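You operate a simulated robot arm through the tools that you are given. There is no shell and no other tool. Be economical: measure what you need, move in short steps, check, and stop when the job is done.

You are at the controls of a simulated two-armed robot. One attempt, no reset.

JOB
Void the payment, put the red token on the red tray, dock the reader.
Fine: one press of VOID; reader in its grey base; token from the tin, tin shut again.

Only the result counts: the job must be done as asked and must still hold three seconds after the hand-in. Knocking over, shifting, dropping, spilling or breaking anything else fails it.

ROBOT AND FRAMES
Two 7-joint arms with fingered hands on one trunk, on a base that drives. Base frame: it is fixed to the floor where the robot stands at the start and does not move with it; the origin is under the middle of the robot, x ahead of it, y to its left, z up; the surface under the hand at the start is at about z = 0.84. Lengths are in m, angles in degrees, forces in N, time in s.
The left shoulder is at the start at [0.2, 0.135, 0.895], the right one opposite. Places, roughly: green button [0.5, 0.1, 0.9]; green lid [0.5, -0.1, 0.9]; grey button [0.5, 0.1, 0.9]; inside of the red tray [0.5, -0.2, 0.8]; red button [0.5, 0.1, 0.9]. Payload 4 kg a hand.
The TCP of each hand is the grasp point between the finger pads, 0.025 m short of the fingertips. In the tool frame z runs along the fingers and y along their closing line. The gripper opens to 0.088 m. The gripper's body begins 0.029 m behind the TCP. The gripper is a hand of 4 fingers: y runs from the thumb to the fingers, the wrist lies at [-0.013, -0.106, -0.174] in the tool frame, and closing takes about 1.5 s.
Orientation is told as [roll, pitch, yaw] about the base's x, y, z axes, in that order, counted from this pose: with the fingers straight down and the wrist toward the robot, the tool's x, y and z point along [0, 1, 0], [1, 0, 0] and [0, 0, -1] of the base frame.

CONTROLS
- The arms move only by the tool arm_command. It takes "left_steps", "right_steps" or both (then of equal length, played together; a hand with none holds still); each is a list of rows, each a list of 6 numbers: the shift along the tool's x, y, z in units of 150 mm (1.0 is 150 mm), then the turn, a rotation vector about the tool's x, y, z in units of 90 degrees (1.0 is 90 degrees). In form: [[x, y, z, rx, ry, rz], ...]. A call has 1 to 20 rows; each row is the pose to reach, as a shift and turn from the pose commanded when the call began, along the tool's axes at that moment. "left_hand" and "right_hand" are, for a hand that has rows, the finger opening in m, from 0 to 0.088, set as the call begins (left out, the last holds). A call with a number of a shift or a turn outside -1 to 1 is refused whole. Each row takes 0.2 s and may step no farther than 0.05 m and 8.6 degrees from the row before; otherwise, or with a gripper value out of range, the whole call is refused. A pose out of reach is approached as far as the arm can. The call stops where the force on the tool passes 50 N (or 10 N more than at its start, if that is more) or the arm is blocked; 0.2 s more then pass. Each finger travels about 0.153 m/s and halts on what it meets, pressing with about 22 N; the grip force reading is that of the motor and also rises with nothing between the fingers. The clock runs only during rows and for 0.2 s after the last one: add rows that repeat a pose to give the fingers time. The reply holds the time, the measured pose of the TCP, the force on the tool along the base axes, the opening and the grip force, in the units named above and with some noise, with the torque about the TCP (base axes, N m) and any sound that the robot's microphone picked up, and new pictures: "show" is both (left out), scene, wrist or none (wrist: the cameras of the hands that moved).
- Cameras (640 x 400 px; columns grow to the right, rows downward): "scene" is now at [0.1417, -0.0159, 1.5033]; the picture's right is [-0.19, -0.98, 0.00], its down [-0.66, 0.13, -0.74] and it looks along [0.72, -0.14, -0.67] (base axes); focal length 263 px, centre (320, 200). "left" rides on the left gripper at [-0.064, -0.083, -0.098] in its tool frame; the picture's right is [-0.62, -0.37, 0.69], its down [0.71, -0.63, 0.30] and it looks along [0.32, 0.68, 0.65] (tool axes); focal length 265 px, centre (320, 200). "right" rides on the right gripper at [0.064, -0.083, -0.098] in its tool frame; the picture's right is [-0.62, 0.37, -0.69], its down [-0.71, -0.63, 0.30] and it looks along [-0.32, 0.68, 0.65] (tool axes); focal length 265 px, centre (320, 200). There is no depth. A picture from a camera that has moved, and an enlarged one, comes with that camera's place and axes in the base frame and with its lens.
- move_column(by): slides the trunk up (or, below 0, down) by that many m; the arms and the scene camera ride with it, the base frame stays. It gives what a move gives, with no picture.
- roll_base(legs): drives the robot by 1 to 6 legs, each [ahead, left, turn to the left] in m, m and degrees, along the robot's own axes; the way and the turn of a leg run together, so that a leg with both is an arc; at most 1.5 m and 180 degrees a leg. The arms and the cameras ride along, it lands a little off, and it stops where it bumps. It gives what a move gives, and a new picture of the scene camera.
- move_fingers(index, middle, ring, thumb_bend, thumb_turn, hand): sets how far each is bent, from 0 (flat) to 1 (curled in); at 0.3 the hand is open as for a grip, at 0.7 the pads meet at the TCP. One left out holds its place. A second passes; each finger stops where it meets its share of the squeeze, and holds until it gets a number again. A gripper value or a shape takes the hand back. It gives what a move gives, with no picture; readings hold the bend of each and the force on the fingers (four entries, about 0 where the hand has none), thumb and palm. thumb_turn goes from beside the hand (0) to across from the fingers (1), as for a grip.
- set_grasp(shape, hand): the hand has 4 fingers and takes this shape, open, in about a second: jaw (thumb against the fingers, like two jaws); tri (thumb and two fingers); tip (a fingertip pinch); poke (one finger out to press); point (the index stretched); flat (the hand flat); cup (the hand cupped); fist (a fist). The gripper value then closes the fingers along that shape, each until it touches; the sizes above hold for jaw. It gives what a move gives, with no picture.
- turn_head(pan, tilt): turns the head with the scene camera to pan (to the left, within 97 degrees either way) and tilt (down, from -29 to 69), counted from straight ahead of the robot. It gives what a move gives, and a new picture of the scene camera.
- close_up(camera, box): a new picture of the part [left, top, right, bottom] of that camera's present view, enlarged. No time passes.
- close_job(): hands the job in; it is judged then, once.

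Go step by step. Nothing tells you exact positions but the pictures and the camera data: compare them with the known pose of the tool, close in by small moves and look again before you grip or let go. The budget is 120 turns and 260 pictures, counting those below and the enlarged ones. Unless the task says otherwise, let go and move clear before handing in, and close with one line.

The tools are called after "Request:" by a JSON object that holds its "name" and its "arguments". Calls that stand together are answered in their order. arm_command: Moves the arms, as the interface text tells. Its arguments: {"type":"object","properties":{"left_steps":{"type":"array","items":{"type":"array","items":{"type":"number"}}},"left_hand":{"type":"number"},"right_steps":{"type":"array","items":{"type":"array","items":{"type":"number"}}},"right_hand":{"type":"number"},"show":{"type":"string","enum":["both","scene","wrist","none"]}},"required":[]} The other tools are called the same way: move_column (by) slides the trunk up or down; set_grasp (shape, hand) gives the hand a shape; move_fingers (index, middle, ring, thumb_bend, thumb_turn, hand) moves the fingers one by one; roll_base (legs) drives the base; turn_head (pan, tilt) turns the head that bears the scene camera; close_up (camera, box) takes an enlarged picture of a part of a camera's view; close_job () hands the job in.

At the start:

```text
time_s: 0.0
left_position: [0.4867, 0.1255, 1.2432]
left_tcp_rot: [0.0, 0.0, 0.0]
left_ft_force: [-0.5, -0.2, -0.2]
left_torque: [0.03, 0.02, -0.02]
left_grip_width: 0.088
left_grip_force: 0.1
left_shape: jaw
left_bend: [0.3, 0.3, 0.3, 0.3, 0.98]
left_finger forces: [0.0, 0.0, 0.1, 0.1, 0.1, 0.0]
right_position: [0.4831, -0.3275, 1.1429]
right_tcp_rot: [0.1, -0.1, 0.0]
right_ft_force: [0.5, 0.4, -0.4]
right_torque: [-0.03, -0.02, 0.02]
right_grip_width: 0.0876
right_grip_force: 0.0
right_shape: jaw
right_bend: [0.3, 0.3, 0.3, 0.3, 0.98]
right_finger forces: [0.0, 0.1, 0.0, 0.1, 0.0, 0.0]
trunk travel left (down, up): [-0.5, 0.27]
robot x, y, heading: [0.0003, -0.0002, 0.1]
head pan, tilt: [-11.1, 42.4]
```

scene: 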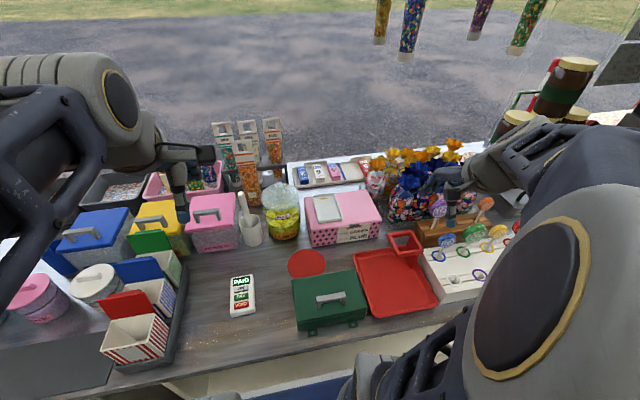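
right: 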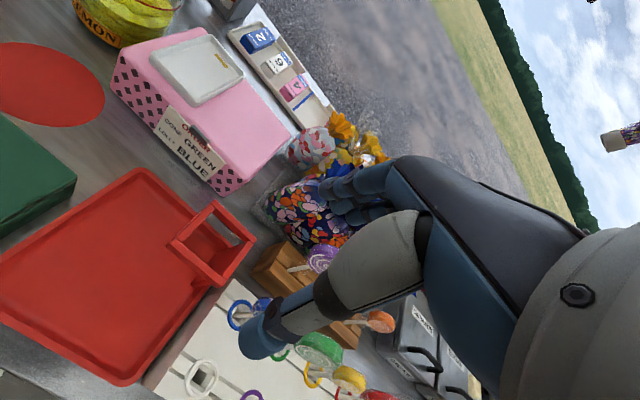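
left: 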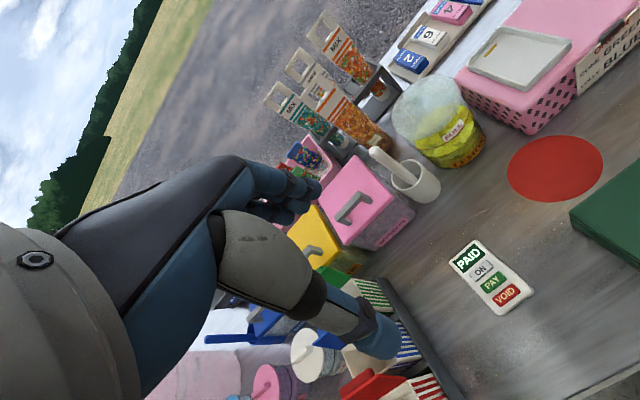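

I see the card reader (PAID / ON / PAY / VOID) on the counter, a green tin with handle, and a red tray with a square red frame attached. I'll enlarge these parts to find the grey base and the details.

Request:
{"name": "close_up", "arguments": {"camera": "scene", "box": [200, 230, 460, 392]}}

Request:
{"name": "close_up", "arguments": {"camera": "scene", "box": [220, 140, 420, 265]}}

Request:
{"name": "close_up", "arguments": {"camera": "left", "box": [400, 200, 600, 325]}}

```text
2.46 times, centred on (330, 311) of scene
camera zoom: at [0.1417, -0.0159, 1.5033], right [-0.19, -0.98, 0.0], down [-0.66, 0.13, -0.74], along [0.72, -0.14, -0.67], focal length 648 px, centre (295, -73)
```

zoom: 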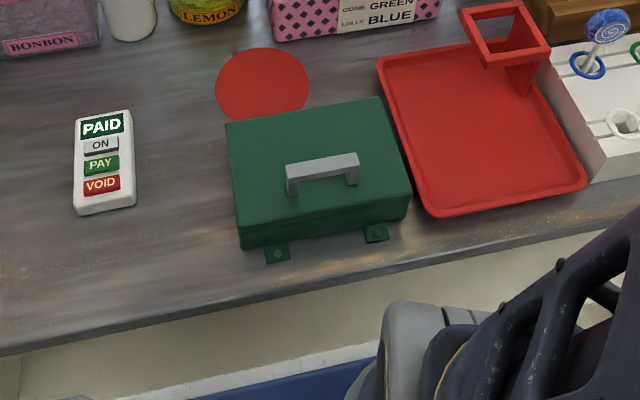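

```text
3.20 times, centred on (320, 202) of scene
camera zoom: at [0.1417, -0.0159, 1.5033], right [-0.19, -0.98, 0.0], down [-0.66, 0.13, -0.74], along [0.72, -0.14, -0.67], focal length 843 px, centre (320, 192)
```

zoom: 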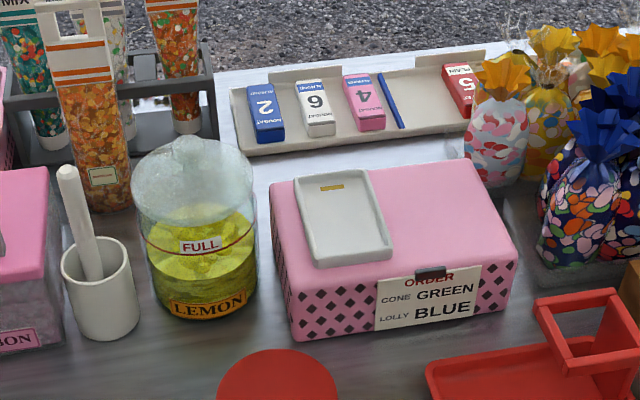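

```text
3.20 times, centred on (500, 262) of left
camera zoom: at [0.4053, 0.0626, 1.3416], right [-0.37, -0.62, -0.69], down [-0.63, 0.71, -0.3], along [0.68, 0.32, -0.65], focal length 849 px, centre (-256, 0)
```

zoom: 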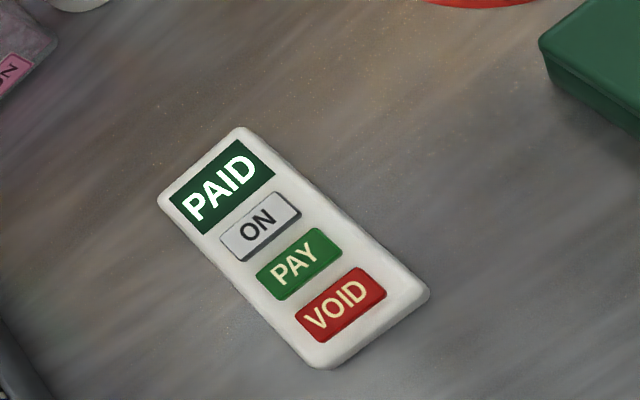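

The grey base seems to be the tray with gold contact on the pink box. The reader (about 0.064 x 0.115 m) lies near [0.51, 0.12]; these places are too close for good reach, so I back off 0.15 m first.

Request:
{"name": "roll_base", "arguments": {"legs": [[-0.15, 0, 0]]}}

Request:
{"name": "turn_head", "arguments": {"pan": -8, "tilt": 45}}

Request:
{"name": "close_up", "arguments": {"camera": "scene", "box": [260, 190, 460, 315]}}

```text
time_s: 1.4
left_position: [0.336, 0.124, 1.2442]
left_tcp_rot: [-0.1, 0.0, -0.1]
left_ft_force: [-0.7, -0.3, -0.3]
left_torque: [-0.01, -0.01, 0.01]
left_grip_width: 0.0874
left_grip_force: 0.1
left_shape: jaw
left_bend: [0.3, 0.3, 0.3, 0.3, 0.98]
left_finger forces: [0.0, 0.0, 0.1, 0.1, 0.0, 0.0]
right_position: [0.3298, -0.3294, 1.1425]
right_tcp_rot: [0.0, -0.1, -0.1]
right_ft_force: [-0.1, 0.4, -0.1]
right_torque: [-0.02, -0.01, -0.03]
right_grip_width: 0.0877
right_grip_force: 0.0
right_shape: jaw
right_bend: [0.3, 0.3, 0.3, 0.3, 0.98]
right_finger forces: [0.0, 0.0, 0.0, 0.1, 0.1, 0.1]
trunk travel left (down, up): [-0.5, 0.27]
robot x, y, heading: [-0.152, 0.0019, -0.2]
head pan, tilt: [-11.1, 42.4]
camera scene: at [-0.01, -0.016, 1.5033], right [-0.19, -0.98, 0.0], down [-0.66, 0.13, -0.74], along [0.72, -0.14, -0.67], focal length 263 px, centre (320, 200)
```

scene: 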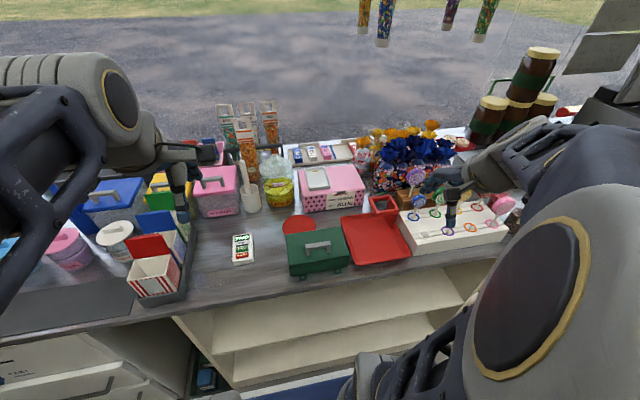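

```text
time_s: 2.0
left_position: [0.3369, 0.1245, 1.2434]
left_tcp_rot: [0.0, -0.1, -0.1]
left_ft_force: [-0.5, 0.2, 0.4]
left_torque: [0.0, 0.0, 0.02]
left_grip_width: 0.0876
left_grip_force: 0.0
left_shape: jaw
left_bend: [0.3, 0.3, 0.3, 0.3, 0.98]
left_finger forces: [0.0, 0.0, 0.1, 0.1, 0.0, 0.0]
right_position: [0.3294, -0.3292, 1.143]
right_tcp_rot: [0.0, 0.0, -0.1]
right_ft_force: [-0.2, -0.5, -0.9]
right_torque: [0.02, 0.04, -0.02]
right_grip_width: 0.0877
right_grip_force: 0.1
right_shape: jaw
right_bend: [0.3, 0.3, 0.3, 0.3, 0.98]
right_finger forces: [0.1, 0.1, 0.0, 0.1, 0.0, 0.1]
trunk travel left (down, up): [-0.5, 0.27]
robot x, y, heading: [-0.147, -0.004, -0.2]
head pan, tilt: [-8.0, 45.0]
camera scene: at [-0.0112, -0.0114, 1.4996], right [-0.14, -0.99, 0.0], down [-0.7, 0.1, -0.71], along [0.7, -0.1, -0.71], focal length 263 px, centre (320, 200)
```

scene: 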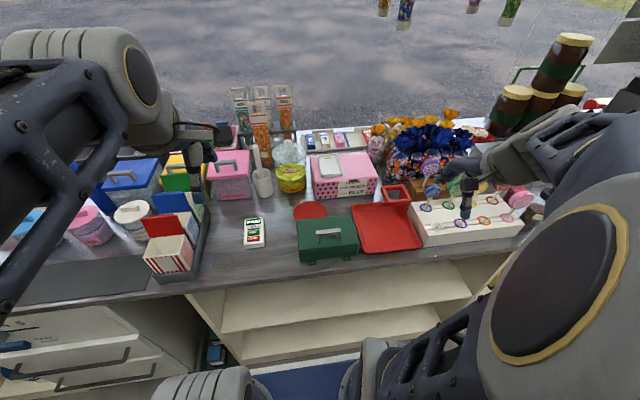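

```text
3.20 times, centred on (360, 252) of scene
camera zoom: at [-0.0112, -0.0114, 1.4996], right [-0.14, -0.99, 0.0], down [-0.7, 0.1, -0.71], along [0.7, -0.1, -0.71], focal length 843 px, centre (192, 32)
```

zoom: 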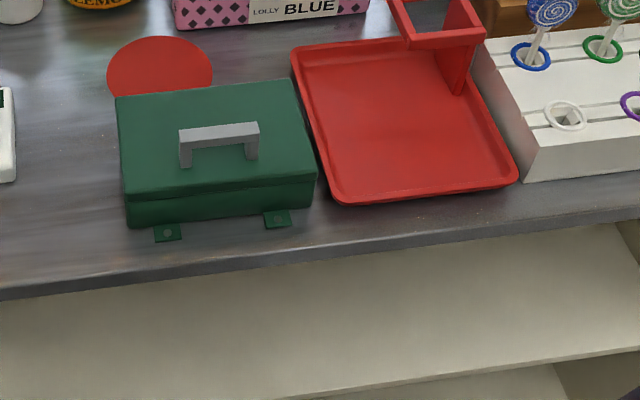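

The tin is fixed to the counter by tabs; its hinge is probably at the back. I shape the left hand to poke and bring it above the reader.

Request:
{"name": "set_grasp", "arguments": {"hand": "left", "shape": "poke"}}

Request:
{"name": "arm_command", "arguments": {"left_steps": [[0, 0.2, 0.2, 0, 0, 0], [0, 0.4, 0.4, 0, 0, 0], [0, 0.6, 0.6, 0, 0, 0], [0, 0.75, 0.8, 0, 0, 0], [0, 0.85, 1.0, 0, 0, 0], [0, 0.85, 1.0, 0, 0, 0]]}}

```text
time_s: 2.9
left_position: [0.3361, 0.1244, 1.2432]
left_tcp_rot: [0.1, 0.0, 0.0]
left_ft_force: [-0.8, -0.1, 0.5]
left_torque: [0.02, 0.01, -0.01]
left_grip_width: 0.0001
left_grip_force: 0.0
left_shape: poke
left_bend: [0.7, 0.7, 0.99, 1.0, 1.0]
left_finger forces: [0.0, 0.1, 0.0, 0.1, 0.0, 0.1]
right_position: [0.3284, -0.3292, 1.1425]
right_tcp_rot: [0.1, 0.0, -0.1]
right_ft_force: [-0.3, 0.3, 0.0]
right_torque: [0.01, 0.04, -0.02]
right_grip_width: 0.0877
right_grip_force: 0.1
right_shape: jaw
right_bend: [0.3, 0.3, 0.3, 0.3, 0.98]
right_finger forces: [0.0, 0.0, 0.0, 0.0, 0.0, 0.0]
trunk travel left (down, up): [-0.5, 0.27]
robot x, y, heading: [-0.1506, -0.002, -0.2]
head pan, tilt: [-8.0, 45.0]
```

```text
time_s: 4.3
left_position: [0.4617, 0.1246, 1.0903]
left_tcp_rot: [-0.1, 0.0, -0.1]
left_ft_force: [0.4, -0.2, -0.3]
left_torque: [0.02, 0.02, 0.0]
left_grip_width: 0.0
left_grip_force: 0.1
left_shape: poke
left_bend: [0.7, 0.7, 0.99, 1.0, 1.0]
left_finger forces: [0.0, 0.0, 0.1, 0.0, 0.1, 0.1]
right_position: [0.3289, -0.3299, 1.1418]
right_tcp_rot: [0.1, 0.0, -0.1]
right_ft_force: [-0.2, 0.0, 0.2]
right_torque: [0.02, 0.01, 0.01]
right_grip_width: 0.0877
right_grip_force: 0.0
right_shape: jaw
right_bend: [0.3, 0.3, 0.3, 0.3, 0.98]
right_finger forces: [0.0, 0.1, 0.1, 0.1, 0.0, 0.0]
trunk travel left (down, up): [-0.5, 0.27]
robot x, y, heading: [-0.1521, 0.0012, -0.1]
head pan, tilt: [-8.0, 45.0]
camera scene: at [-0.0113, -0.0114, 1.4996], right [-0.14, -0.99, 0.0], down [-0.7, 0.1, -0.71], along [0.7, -0.1, -0.71], focal length 263 px, centre (320, 200)
camera left: at [0.3796, 0.0615, 1.1892], right [-0.37, -0.62, -0.69], down [-0.63, 0.72, -0.3], along [0.68, 0.32, -0.65], focal length 265 px, centre (320, 200)
```

scene: 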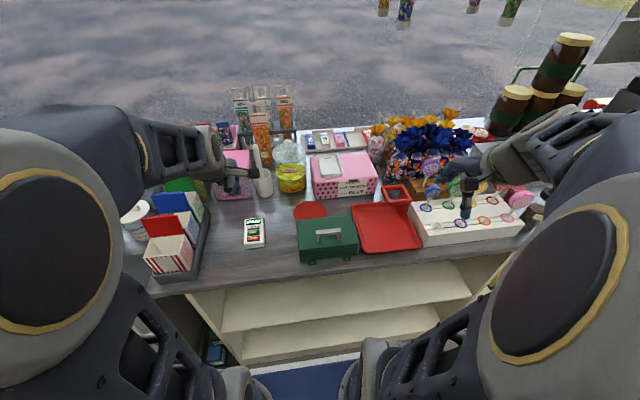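
left: 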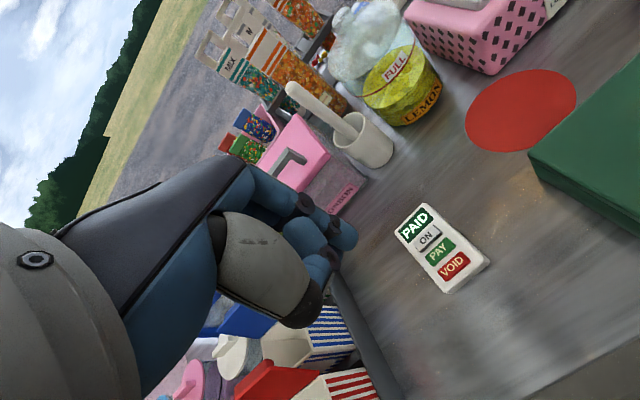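

Request:
{"name": "close_up", "arguments": {"camera": "left", "box": [200, 140, 400, 340]}}

Request:
{"name": "close_up", "arguments": {"camera": "scene", "box": [190, 120, 310, 195]}}

```text
2.00 times, centred on (300, 240) of left
camera zoom: at [0.3796, 0.0615, 1.1892], right [-0.37, -0.62, -0.69], down [-0.63, 0.72, -0.3], along [0.68, 0.32, -0.65], focal length 531 px, centre (360, 120)
```

zoom: 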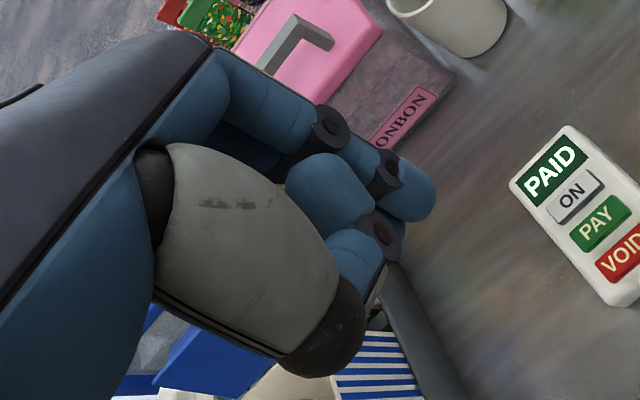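

```text
5.33 times, centred on (250, 158) of scene
camera zoom: at [-0.0113, -0.0114, 1.4996], right [-0.14, -0.99, 0.0], down [-0.7, 0.1, -0.71], along [0.7, -0.1, -0.71], focal length 1405 px, centre (693, 427)
```

zoom: 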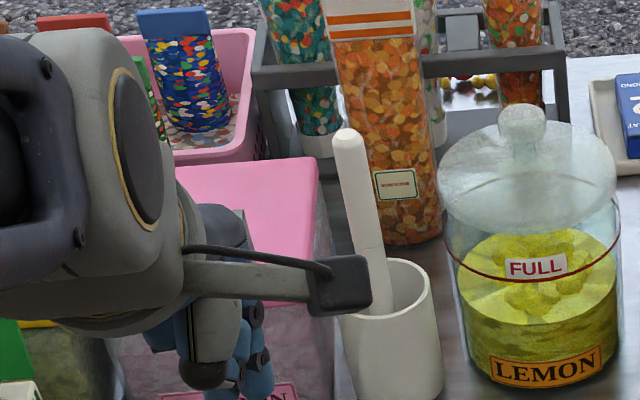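

Request:
{"name": "move_fingers", "arguments": {"hand": "left", "index": 0.6, "middle": 1.0, "ring": 1.0}}

Request:
{"name": "close_up", "arguments": {"camera": "left", "box": [200, 140, 400, 340]}}

Request:
{"name": "close_up", "arguments": {"camera": "scene", "box": [190, 120, 310, 195]}}

```text
time_s: 5.3
left_position: [0.4616, 0.1233, 1.092]
left_tcp_rot: [0.0, 0.0, 0.0]
left_ft_force: [0.2, 0.0, 0.0]
left_torque: [0.02, 0.0, 0.04]
left_grip_width: 0.0298
left_grip_force: 0.0
left_shape: fingers
left_bend: [0.6, 1.0, 1.0, 1.0, 1.0]
left_finger forces: [0.0, 0.1, 0.0, 0.0, 0.1, 0.0]
right_position: [0.3277, -0.3288, 1.1426]
right_tcp_rot: [0.0, 0.1, -0.1]
right_ft_force: [-0.3, -0.5, 1.0]
right_torque: [-0.01, -0.02, -0.01]
right_grip_width: 0.0874
right_grip_force: 0.0
right_shape: jaw
right_bend: [0.3, 0.3, 0.3, 0.3, 0.98]
right_finger forces: [0.0, 0.0, 0.0, 0.0, 0.1, 0.0]
trunk travel left (down, up): [-0.5, 0.27]
robot x, y, heading: [-0.1491, 0.0016, -0.1]
head pan, tilt: [-8.0, 45.0]
```

```text
2.00 times, centred on (300, 240) of left
camera zoom: at [0.3796, 0.0616, 1.1895], right [-0.37, -0.62, -0.69], down [-0.63, 0.72, -0.3], along [0.68, 0.32, -0.65], focal length 531 px, centre (360, 120)
```

zoom: 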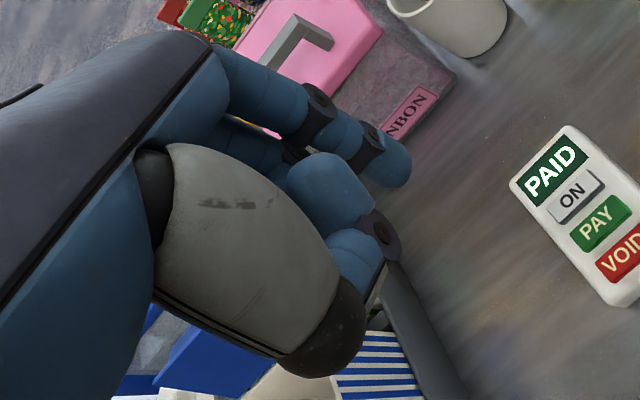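

```text
5.33 times, centred on (250, 158) of scene
camera zoom: at [-0.0112, -0.0114, 1.4996], right [-0.14, -0.99, 0.0], down [-0.7, 0.1, -0.71], along [0.7, -0.1, -0.71], focal length 1405 px, centre (693, 427)
```

zoom: 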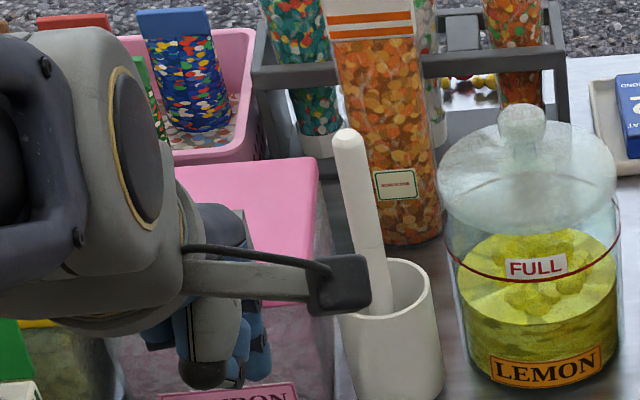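

Request:
{"name": "move_fingers", "arguments": {"hand": "left", "index": 0.7}}

Request:
{"name": "arm_command", "arguments": {"left_steps": [[0, 0.05, 0.25, 0, 0, 0], [0, 0.1, 0.5, 0, 0, 0], [0, 0.149, 0.75, 0, 0, 0], [0, 0.149, 0.95, 0, 0, 0], [0, 0.149, 0.95, 0, 0, 0]]}}

Request:
{"name": "close_up", "arguments": {"camera": "left", "box": [240, 140, 440, 340]}}

Request:
{"name": "close_up", "arguments": {"camera": "scene", "box": [210, 170, 330, 245]}}

```text
time_s: 6.3
left_position: [0.4628, 0.1247, 1.0916]
left_tcp_rot: [0.0, 0.0, -0.1]
left_ft_force: [0.5, 0.6, 0.2]
left_torque: [-0.01, 0.04, 0.01]
left_grip_width: 0.0239
left_grip_force: 0.0
left_shape: fingers
left_bend: [0.7, 1.0, 1.0, 1.0, 1.0]
left_finger forces: [0.1, 0.0, 0.1, 0.0, 0.0, 0.1]
right_position: [0.3285, -0.3298, 1.1429]
right_tcp_rot: [0.0, 0.0, -0.1]
right_ft_force: [0.2, -0.3, -0.6]
right_torque: [-0.01, -0.01, 0.01]
right_grip_width: 0.0873
right_grip_force: 0.1
right_shape: jaw
right_bend: [0.3, 0.3, 0.3, 0.3, 0.98]
right_finger forces: [0.0, 0.0, 0.2, 0.0, 0.1, 0.0]
trunk travel left (down, up): [-0.5, 0.27]
robot x, y, heading: [-0.1516, 0.0014, 0.1]
head pan, tilt: [-8.0, 45.0]
```

```text
time_s: 7.5
left_position: [0.4832, 0.1225, 0.9512]
left_tcp_rot: [0.1, 0.0, -0.1]
left_ft_force: [-0.1, 0.2, 0.5]
left_torque: [-0.01, 0.02, -0.01]
left_grip_width: 0.0239
left_grip_force: 0.2
left_shape: fingers
left_bend: [0.7, 1.0, 1.0, 1.0, 1.0]
left_finger forces: [0.0, 0.0, 0.0, 0.0, 0.0, 0.0]
right_position: [0.3297, -0.3297, 1.1427]
right_tcp_rot: [0.0, 0.0, -0.2]
right_ft_force: [1.2, -0.5, -0.2]
right_torque: [-0.01, 0.05, 0.03]
right_grip_width: 0.0876
right_grip_force: 0.0
right_shape: jaw
right_bend: [0.3, 0.3, 0.3, 0.3, 0.98]
right_finger forces: [0.1, 0.0, 0.0, 0.0, 0.1, 0.0]
trunk travel left (down, up): [-0.5, 0.27]
robot x, y, heading: [-0.1529, -0.0016, 0.1]
head pan, tilt: [-8.0, 45.0]
camera scene: at [-0.0113, -0.0114, 1.4996], right [-0.14, -0.99, 0.0], down [-0.7, 0.1, -0.71], along [0.7, -0.1, -0.71], focal length 263 px, centre (320, 200)
camera left: at [0.4006, 0.0597, 1.0494], right [-0.37, -0.62, -0.69], down [-0.63, 0.72, -0.3], along [0.68, 0.32, -0.65], focal length 265 px, centre (320, 200)
```

scene: 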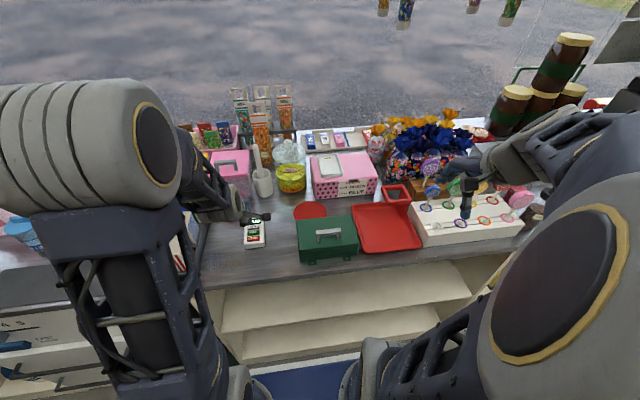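
left: 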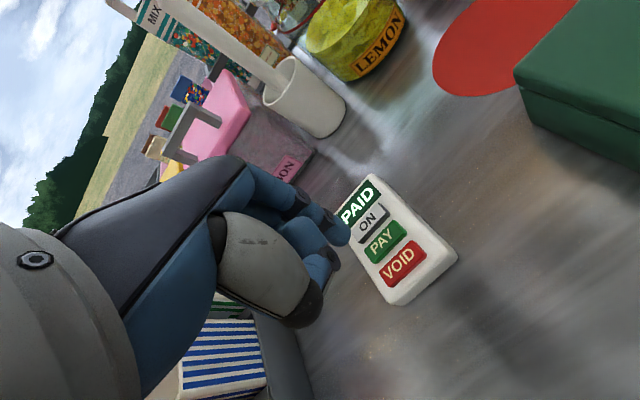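

```text
2.00 times, centred on (340, 240) of left
camera zoom: at [0.4006, 0.0597, 1.0494], right [-0.37, -0.62, -0.69], down [-0.63, 0.72, -0.3], along [0.68, 0.32, -0.65], focal length 531 px, centre (280, 120)
```

zoom: 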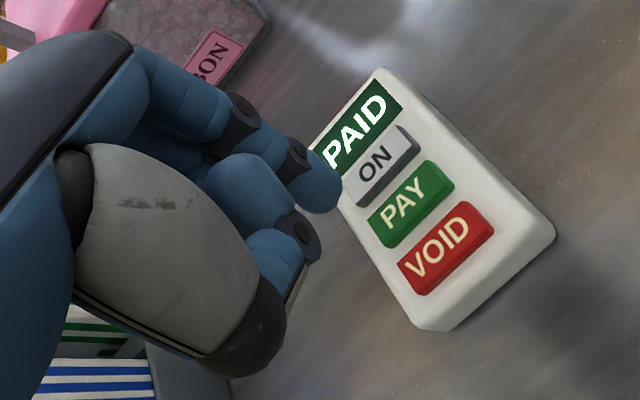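

```text
5.33 times, centred on (270, 208) of scene
camera zoom: at [-0.0113, -0.0114, 1.4996], right [-0.14, -0.99, 0.0], down [-0.7, 0.1, -0.71], along [0.7, -0.1, -0.71], focal length 1405 px, centre (587, 160)
```

zoom: 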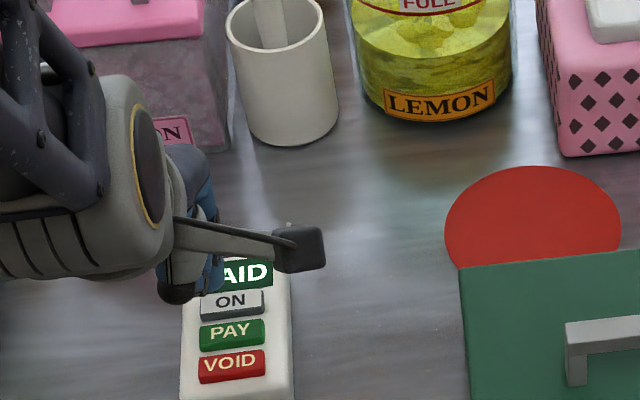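

VOID lies near [0.482, 0.118, 0.865] and the fingertip is about 0.06 m above, 7 mm too far ahead. I correct and come down close.

Request:
{"name": "arm_command", "arguments": {"left_steps": [[0, -0.053, 0.15, 0, 0, 0], [0, -0.053, 0.28, 0, 0, 0], [0, -0.053, 0.28, 0, 0, 0]], "show": "none"}}

Request:
{"name": "close_up", "arguments": {"camera": "left", "box": [240, 140, 440, 340]}}

Request:
{"name": "close_up", "arguments": {"camera": "scene", "box": [210, 190, 330, 265]}}

```text
time_s: 8.3
left_position: [0.4763, 0.123, 0.9081]
left_tcp_rot: [0.0, 0.0, -0.1]
left_ft_force: [-0.4, -0.5, -0.5]
left_torque: [-0.03, -0.02, -0.04]
left_grip_width: 0.0236
left_grip_force: 0.0
left_shape: fingers
left_bend: [0.7, 1.0, 1.0, 1.0, 1.0]
left_finger forces: [0.1, 0.0, 0.1, 0.1, 0.0, 0.0]
right_position: [0.3305, -0.3294, 1.141]
right_tcp_rot: [0.1, 0.1, -0.1]
right_ft_force: [0.7, -0.3, 0.2]
right_torque: [0.0, 0.03, 0.03]
right_grip_width: 0.0874
right_grip_force: 0.1
right_shape: jaw
right_bend: [0.3, 0.3, 0.3, 0.3, 0.98]
right_finger forces: [0.0, 0.0, 0.0, 0.1, 0.0, 0.1]
trunk travel left (down, up): [-0.5, 0.27]
robot x, y, heading: [-0.1526, -0.0027, -0.3]
head pan, tilt: [-8.0, 45.0]
```

```text
2.00 times, centred on (340, 240) of left
camera zoom: at [0.3941, 0.06, 1.0068], right [-0.37, -0.62, -0.69], down [-0.63, 0.72, -0.3], along [0.68, 0.32, -0.65], focal length 531 px, centre (280, 120)
```

zoom: 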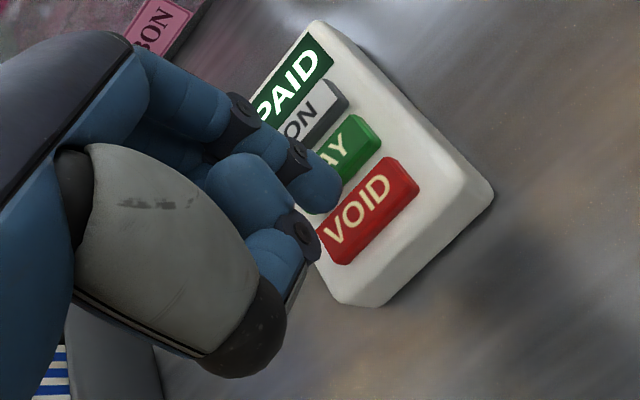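

```text
5.33 times, centred on (270, 228) of scene
camera zoom: at [-0.0112, -0.0114, 1.4996], right [-0.14, -0.99, 0.0], down [-0.7, 0.1, -0.71], along [0.7, -0.1, -0.71], focal length 1405 px, centre (587, 53)
```

zoom: 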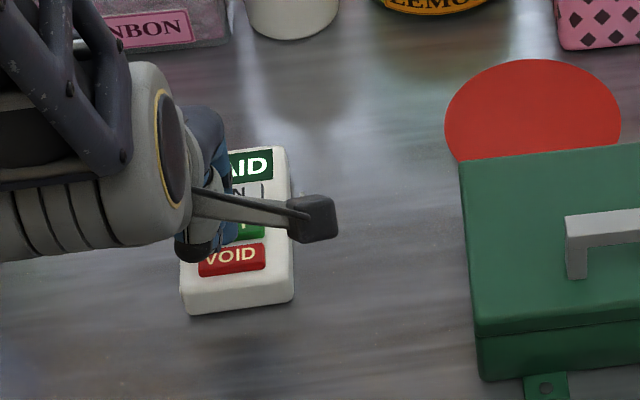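

Request:
{"name": "arm_command", "arguments": {"left_steps": [[0, 0, 0.05, 0, 0, 0], [0, 0, 0.08, 0, 0, 0], [0, 0, 0.09, 0, 0, 0], [0, 0, 0.09, 0, 0, 0]], "show": "none"}}

Request:
{"name": "close_up", "arguments": {"camera": "left", "box": [280, 140, 400, 260]}}

```text
time_s: 9.3
left_position: [0.4773, 0.1252, 0.894]
left_tcp_rot: [0.0, -0.1, -0.1]
left_ft_force: [0.4, -0.8, 3.4]
left_torque: [-0.06, -0.01, -0.01]
left_grip_width: 0.0234
left_grip_force: 1.5
left_shape: fingers
left_bend: [0.7, 1.0, 1.0, 1.0, 1.0]
left_finger forces: [3.2, 0.0, 0.0, 0.1, 0.0, 0.0]
right_position: [0.3305, -0.3297, 1.1411]
right_tcp_rot: [0.0, 0.0, -0.1]
right_ft_force: [0.5, 0.0, -0.8]
right_torque: [0.0, 0.02, -0.03]
right_grip_width: 0.0877
right_grip_force: 0.0
right_shape: jaw
right_bend: [0.3, 0.3, 0.3, 0.3, 0.98]
right_finger forces: [0.0, 0.1, 0.1, 0.0, 0.0, 0.0]
trunk travel left (down, up): [-0.5, 0.27]
robot x, y, heading: [-0.1533, 0.0047, -0.1]
head pan, tilt: [-8.0, 45.0]
heard: click
```

```text
3.33 times, centred on (340, 200) of left
camera zoom: at [0.3951, 0.0618, 0.9937], right [-0.37, -0.62, -0.69], down [-0.63, 0.72, -0.3], along [0.69, 0.32, -0.65], focal length 885 px, centre (253, 200)
```

zoom: 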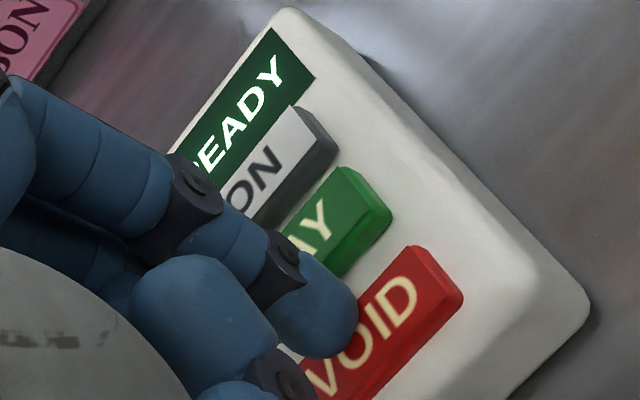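

Click heard and the display says READY: VOID is pressed once. I lift straight up and return the hand to jaw.

Request:
{"name": "arm_command", "arguments": {"left_steps": [[0, 0, -0.1, 0, 0, 0], [0, 0, -0.4, 0, 0, 0], [0, 0, -0.7, 0, 0, 0], [0, 0, -1.0, 0, 0, 0], [0, 0, -1.0, 0, 0, 0]], "show": "none"}}

Request:
{"name": "set_grasp", "arguments": {"hand": "left", "shape": "jaw"}}

Request:
{"name": "close_up", "arguments": {"camera": "left", "box": [380, 0, 640, 260]}}

Request:
{"name": "close_up", "arguments": {"camera": "scene", "box": [230, 120, 390, 270]}}

```text
time_s: 10.5
left_position: [0.4779, 0.124, 1.045]
left_tcp_rot: [0.1, 0.1, 0.0]
left_ft_force: [-0.6, 1.0, 0.7]
left_torque: [-0.02, 0.0, 0.01]
left_grip_width: 0.0236
left_grip_force: 0.1
left_shape: fingers
left_bend: [0.7, 1.0, 1.0, 1.0, 1.0]
left_finger forces: [0.0, 0.0, 0.0, 0.1, 0.0, 0.1]
right_position: [0.329, -0.3294, 1.1426]
right_tcp_rot: [0.1, 0.0, -0.1]
right_ft_force: [-0.4, -0.9, 0.1]
right_torque: [0.03, 0.01, 0.01]
right_grip_width: 0.0874
right_grip_force: 0.0
right_shape: jaw
right_bend: [0.3, 0.3, 0.3, 0.3, 0.98]
right_finger forces: [0.0, 0.0, 0.0, 0.1, 0.0, 0.0]
trunk travel left (down, up): [-0.5, 0.27]
robot x, y, heading: [-0.1535, 0.0028, -0.1]
head pan, tilt: [-8.0, 45.0]
```

```text
time_s: 11.4
left_position: [0.4787, 0.1239, 1.0447]
left_tcp_rot: [-0.1, 0.0, 0.0]
left_ft_force: [-0.6, 0.6, -1.5]
left_torque: [0.02, 0.02, -0.01]
left_grip_width: 0.0878
left_grip_force: 0.1
left_shape: jaw
left_bend: [0.3, 0.3, 0.3, 0.3, 0.98]
left_finger forces: [0.0, 0.1, 0.0, 0.1, 0.0, 0.0]
right_position: [0.3284, -0.3298, 1.1421]
right_tcp_rot: [0.0, -0.1, 0.0]
right_ft_force: [0.5, 0.0, -0.4]
right_torque: [0.02, 0.03, 0.04]
right_grip_width: 0.0875
right_grip_force: 0.1
right_shape: jaw
right_bend: [0.3, 0.3, 0.3, 0.3, 0.98]
right_finger forces: [0.1, 0.0, 0.0, 0.0, 0.0, 0.0]
trunk travel left (down, up): [-0.5, 0.27]
robot x, y, heading: [-0.1533, 0.0031, -0.1]
head pan, tilt: [-8.0, 45.0]
```

```text
1.54 times, centred on (510, 130) of left
camera zoom: at [0.3959, 0.0616, 1.1429], right [-0.37, -0.62, -0.69], down [-0.63, 0.72, -0.3], along [0.68, 0.32, -0.65], focal length 408 px, centre (28, 308)
```

zoom: 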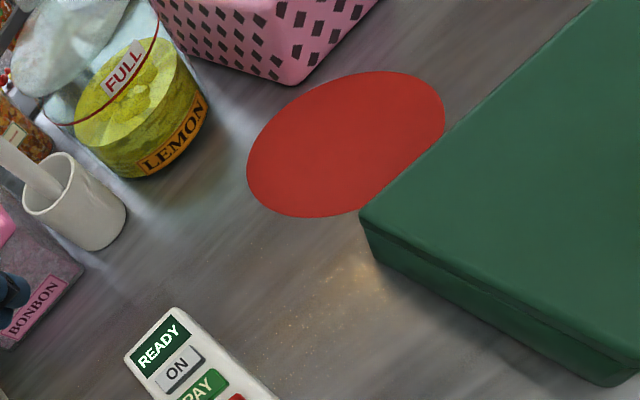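

```text
2.67 times, centred on (310, 195) of scene
camera zoom: at [-0.0112, -0.0114, 1.4996], right [-0.14, -0.99, 0.0], down [-0.7, 0.1, -0.71], along [0.7, -0.1, -0.71], focal length 702 px, centre (347, 213)
```

zoom: 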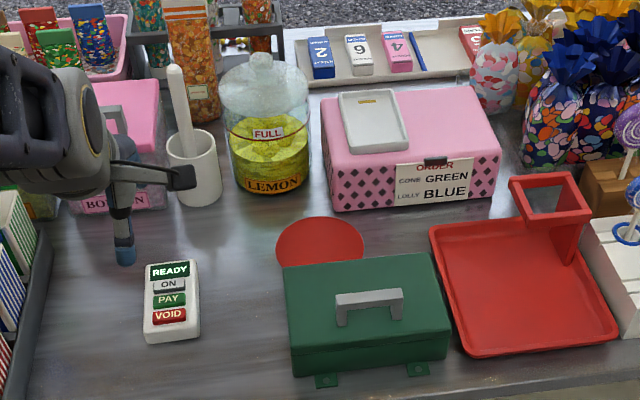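

The reader reads READY; it lies at about [0.513, 0.119], long axis about +3.5 degrees; the base is at about [0.724, -0.151, 0.93]. I raise the trunk for steeper forearms, then turn the left hand to yaw about -86.5.

Request:
{"name": "move_column", "arguments": {"by": 0.15}}

Request:
{"name": "arm_command", "arguments": {"left_steps": [[0, 0, 0, 0, 0, 0.09], [0, 0.03, 0, 0, 0, 0.18], [0, 0.06, 0, 0, 0, 0.27], [0, 0.09, 0, 0, 0, 0.36], [0, 0.12, 0, 0, 0, 0.45], [0, 0.15, 0, 0, 0, 0.54], [0, 0.18, 0, 0, 0, 0.63], [0, 0.2, 0, 0, 0, 0.72], [0, 0.22, 0, 0, 0, 0.81], [0, 0.23, 0, 0, 0, 0.9], [0, 0.23, 0, 0, 0, 0.961], [0, 0.23, 0, 0, 0, 0.961]]}}

```text
time_s: 13.2
left_position: [0.4789, 0.1239, 1.195]
left_tcp_rot: [0.1, 0.0, -0.1]
left_ft_force: [-0.6, -0.4, -0.7]
left_torque: [0.01, 0.0, -0.03]
left_grip_width: 0.0879
left_grip_force: 0.0
left_shape: jaw
left_bend: [0.3, 0.3, 0.3, 0.3, 0.98]
left_finger forces: [0.2, 0.1, 0.1, 0.0, 0.0, 0.0]
right_position: [0.3292, -0.3288, 1.2921]
right_tcp_rot: [0.0, 0.1, -0.2]
right_ft_force: [0.5, 0.1, 0.0]
right_torque: [0.02, 0.0, 0.02]
right_grip_width: 0.0875
right_grip_force: 0.0
right_shape: jaw
right_bend: [0.3, 0.3, 0.3, 0.3, 0.98]
right_finger forces: [0.0, 0.0, 0.1, 0.0, 0.0, 0.0]
trunk travel left (down, up): [-0.65, 0.12]
robot x, y, heading: [-0.1492, 0.0029, -0.0]
head pan, tilt: [-8.0, 45.0]
```

```text
time_s: 15.8
left_position: [0.5126, 0.1252, 1.1941]
left_tcp_rot: [0.1, 0.0, -86.7]
left_ft_force: [-0.2, 0.6, -0.2]
left_torque: [-0.01, -0.02, 0.02]
left_grip_width: 0.0876
left_grip_force: 0.0
left_shape: jaw
left_bend: [0.3, 0.3, 0.3, 0.3, 0.98]
left_finger forces: [0.0, 0.0, 0.1, 0.1, 0.1, 0.1]
right_position: [0.3289, -0.3289, 1.2914]
right_tcp_rot: [0.0, -0.1, -0.1]
right_ft_force: [0.5, -0.1, 0.5]
right_torque: [-0.01, 0.07, 0.0]
right_grip_width: 0.0874
right_grip_force: 0.1
right_shape: jaw
right_bend: [0.3, 0.3, 0.3, 0.3, 0.98]
right_finger forces: [0.1, 0.0, 0.0, 0.1, 0.0, 0.0]
trunk travel left (down, up): [-0.65, 0.12]
robot x, y, heading: [-0.1513, 0.0035, -0.2]
head pan, tilt: [-8.0, 45.0]
camera scene: at [-0.0112, -0.0114, 1.6496], right [-0.14, -0.99, 0.0], down [-0.7, 0.1, -0.71], along [0.7, -0.1, -0.71], focal length 263 px, centre (320, 200)
camera left: at [0.4451, 0.206, 1.2931], right [-0.64, 0.33, -0.69], down [0.68, 0.67, -0.3], along [0.36, -0.66, -0.65], focal length 265 px, centre (320, 200)
```

scene: 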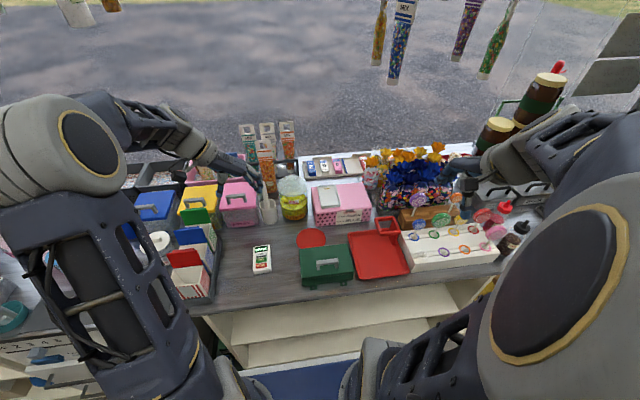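
left: 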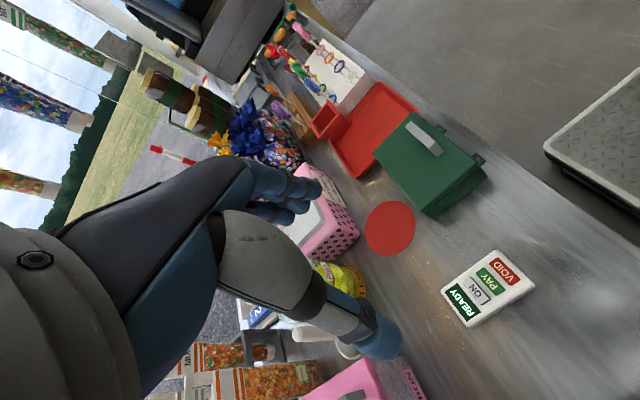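

Request:
{"name": "arm_command", "arguments": {"left_steps": [[0, 0, 0.3, 0, 0, 0], [0, 0, 0.6, 0, 0, 0], [0, 0, 0.8, 0, 0, 0], [0, 0.04, 1.0, 0, 0, 0], [0, 0.04, 1.0, 0, 0, 0]]}}

Request:
{"name": "close_up", "arguments": {"camera": "left", "box": [240, 180, 560, 380]}}

Request:
{"name": "close_up", "arguments": {"camera": "scene", "box": [150, 180, 310, 300]}}

```text
time_s: 17.0
left_position: [0.5122, 0.1201, 1.0444]
left_tcp_rot: [0.0, 0.0, -86.6]
left_ft_force: [-0.5, -0.1, 0.1]
left_torque: [-0.03, 0.03, 0.01]
left_grip_width: 0.0878
left_grip_force: 0.1
left_shape: jaw
left_bend: [0.3, 0.3, 0.3, 0.3, 0.98]
left_finger forces: [0.0, 0.0, 0.0, 0.0, 0.0, 0.0]
right_position: [0.3294, -0.3277, 1.2927]
right_tcp_rot: [0.0, 0.0, -0.2]
right_ft_force: [0.0, -0.4, 0.3]
right_torque: [-0.03, 0.02, 0.01]
right_grip_width: 0.0876
right_grip_force: 0.2
right_shape: jaw
right_bend: [0.3, 0.3, 0.3, 0.3, 0.98]
right_finger forces: [0.0, 0.0, 0.1, 0.0, 0.1, 0.1]
trunk travel left (down, up): [-0.65, 0.12]
robot x, y, heading: [-0.1528, 0.001, 0.2]
head pan, tilt: [-8.0, 45.0]
camera scene: at [-0.0112, -0.0114, 1.6496], right [-0.14, -0.99, 0.0], down [-0.7, 0.1, -0.71], along [0.7, -0.1, -0.71], focal length 263 px, centre (320, 200)
camera left: at [0.445, 0.201, 1.1436], right [-0.64, 0.33, -0.69], down [0.68, 0.67, -0.3], along [0.36, -0.66, -0.65], focal length 265 px, centre (320, 200)
```

scene: 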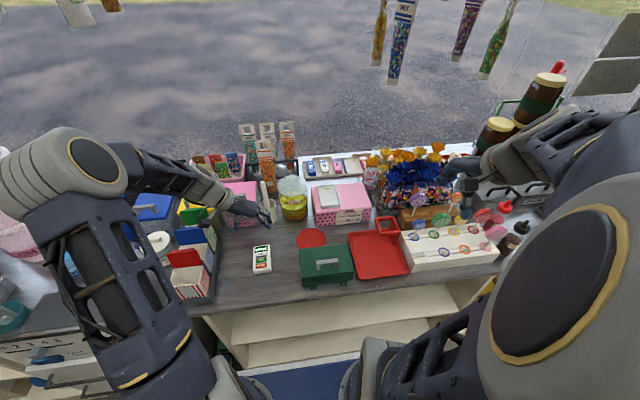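
left: 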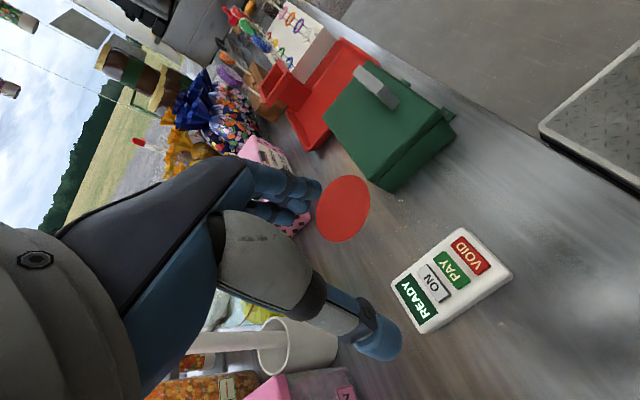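

```text
2.00 times, centred on (400, 280) of left
camera zoom: at [0.445, 0.201, 1.1436], right [-0.64, 0.33, -0.69], down [0.68, 0.67, -0.3], along [0.36, -0.66, -0.65], focal length 531 px, centre (160, 40)
```

zoom: 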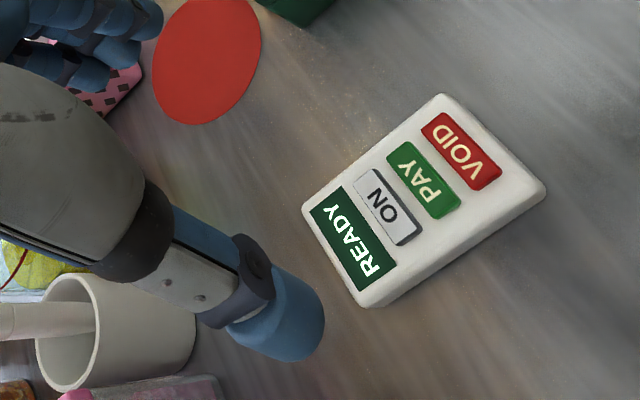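

```text
3.33 times, centred on (230, 240) of scene
camera zoom: at [-0.0112, -0.0114, 1.6496], right [-0.14, -0.99, 0.0], down [-0.7, 0.1, -0.71], along [0.7, -0.1, -0.71], focal length 878 px, centre (620, 67)
```

zoom: 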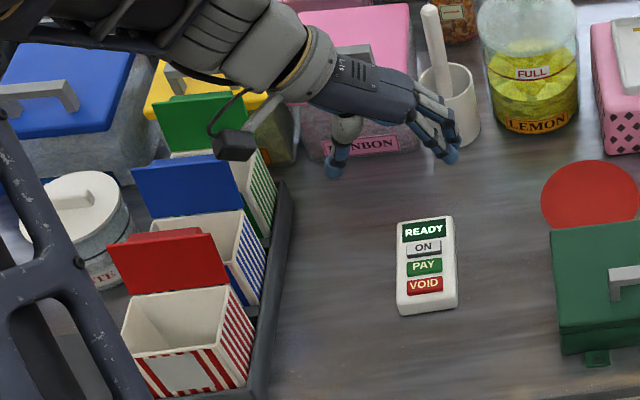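

Request:
{"name": "arm_command", "arguments": {"left_steps": [[0, 0, 0.25, 0, 0, 0], [0, 0, 0.5, 0, 0, 0], [0, 0, 0.7, 0, 0, 0], [0, 0.007, 0.9, 0, 0, 0], [0, 0.007, 0.98, 0, 0, 0], [0, 0.007, 0.98, 0, 0, 0]]}}

Request:
{"name": "close_up", "arguments": {"camera": "left", "box": [240, 140, 460, 360]}}

Request:
{"name": "close_up", "arguments": {"camera": "scene", "box": [150, 180, 310, 300]}}

```text
time_s: 18.4
left_position: [0.5143, 0.1182, 0.8969]
left_tcp_rot: [0.0, 0.1, -86.6]
left_ft_force: [-0.3, 0.0, 0.0]
left_torque: [0.02, 0.03, 0.0]
left_grip_width: 0.088
left_grip_force: 0.1
left_shape: jaw
left_bend: [0.3, 0.3, 0.3, 0.3, 0.98]
left_finger forces: [0.1, 0.0, 0.0, 0.1, 0.0, 0.0]
right_position: [0.3304, -0.3285, 1.293]
right_tcp_rot: [0.0, -0.1, -0.1]
right_ft_force: [0.5, 0.3, -0.3]
right_torque: [-0.02, 0.03, 0.0]
right_grip_width: 0.0873
right_grip_force: 0.2
right_shape: jaw
right_bend: [0.3, 0.3, 0.3, 0.3, 0.98]
right_finger forces: [0.0, 0.0, 0.1, 0.0, 0.0, 0.1]
trunk travel left (down, up): [-0.65, 0.12]
robot x, y, heading: [-0.1533, -0.0011, 0.1]
head pan, tilt: [-8.0, 45.0]
camera scene: at [-0.0112, -0.0114, 1.6496], right [-0.14, -0.99, 0.0], down [-0.7, 0.1, -0.71], along [0.7, -0.1, -0.71], focal length 263 px, centre (320, 200)
camera left: at [0.4453, 0.1995, 0.9967], right [-0.64, 0.33, -0.69], down [0.68, 0.67, -0.3], along [0.36, -0.66, -0.65], focal length 265 px, centre (320, 200)
```

scene: 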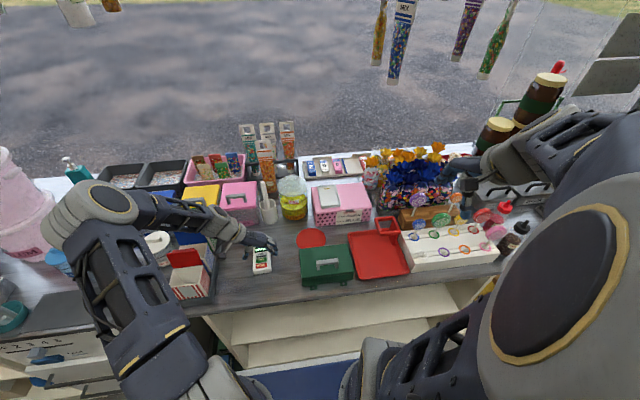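
left: 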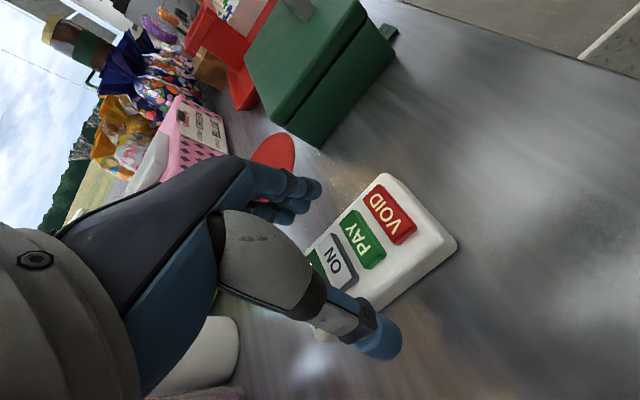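

```text
1.82 times, centred on (350, 250) of left
camera zoom: at [0.4453, 0.1995, 0.9967], right [-0.64, 0.33, -0.69], down [0.68, 0.67, -0.3], along [0.36, -0.66, -0.65], focal length 483 px, centre (266, 109)
```

zoom: 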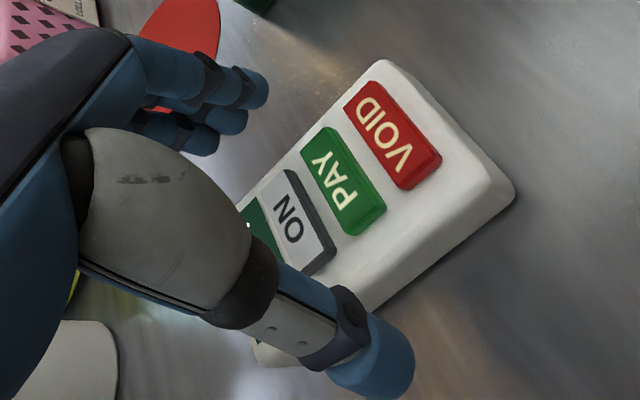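

```text
3.33 times, centred on (230, 240) of scene
camera zoom: at [-0.0112, -0.0114, 1.6496], right [-0.14, -0.99, 0.0], down [-0.7, 0.1, -0.71], along [0.7, -0.1, -0.71], focal length 878 px, centre (620, 67)
```

zoom: 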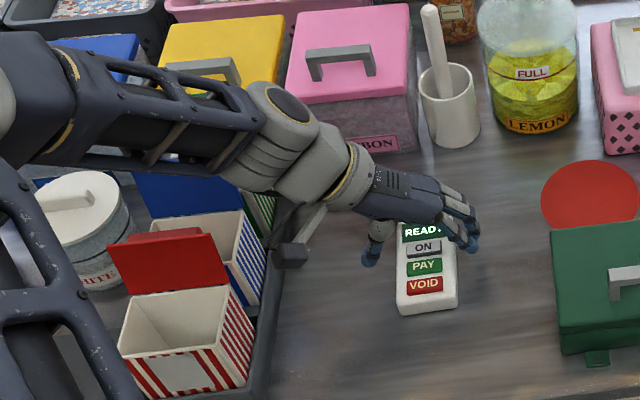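

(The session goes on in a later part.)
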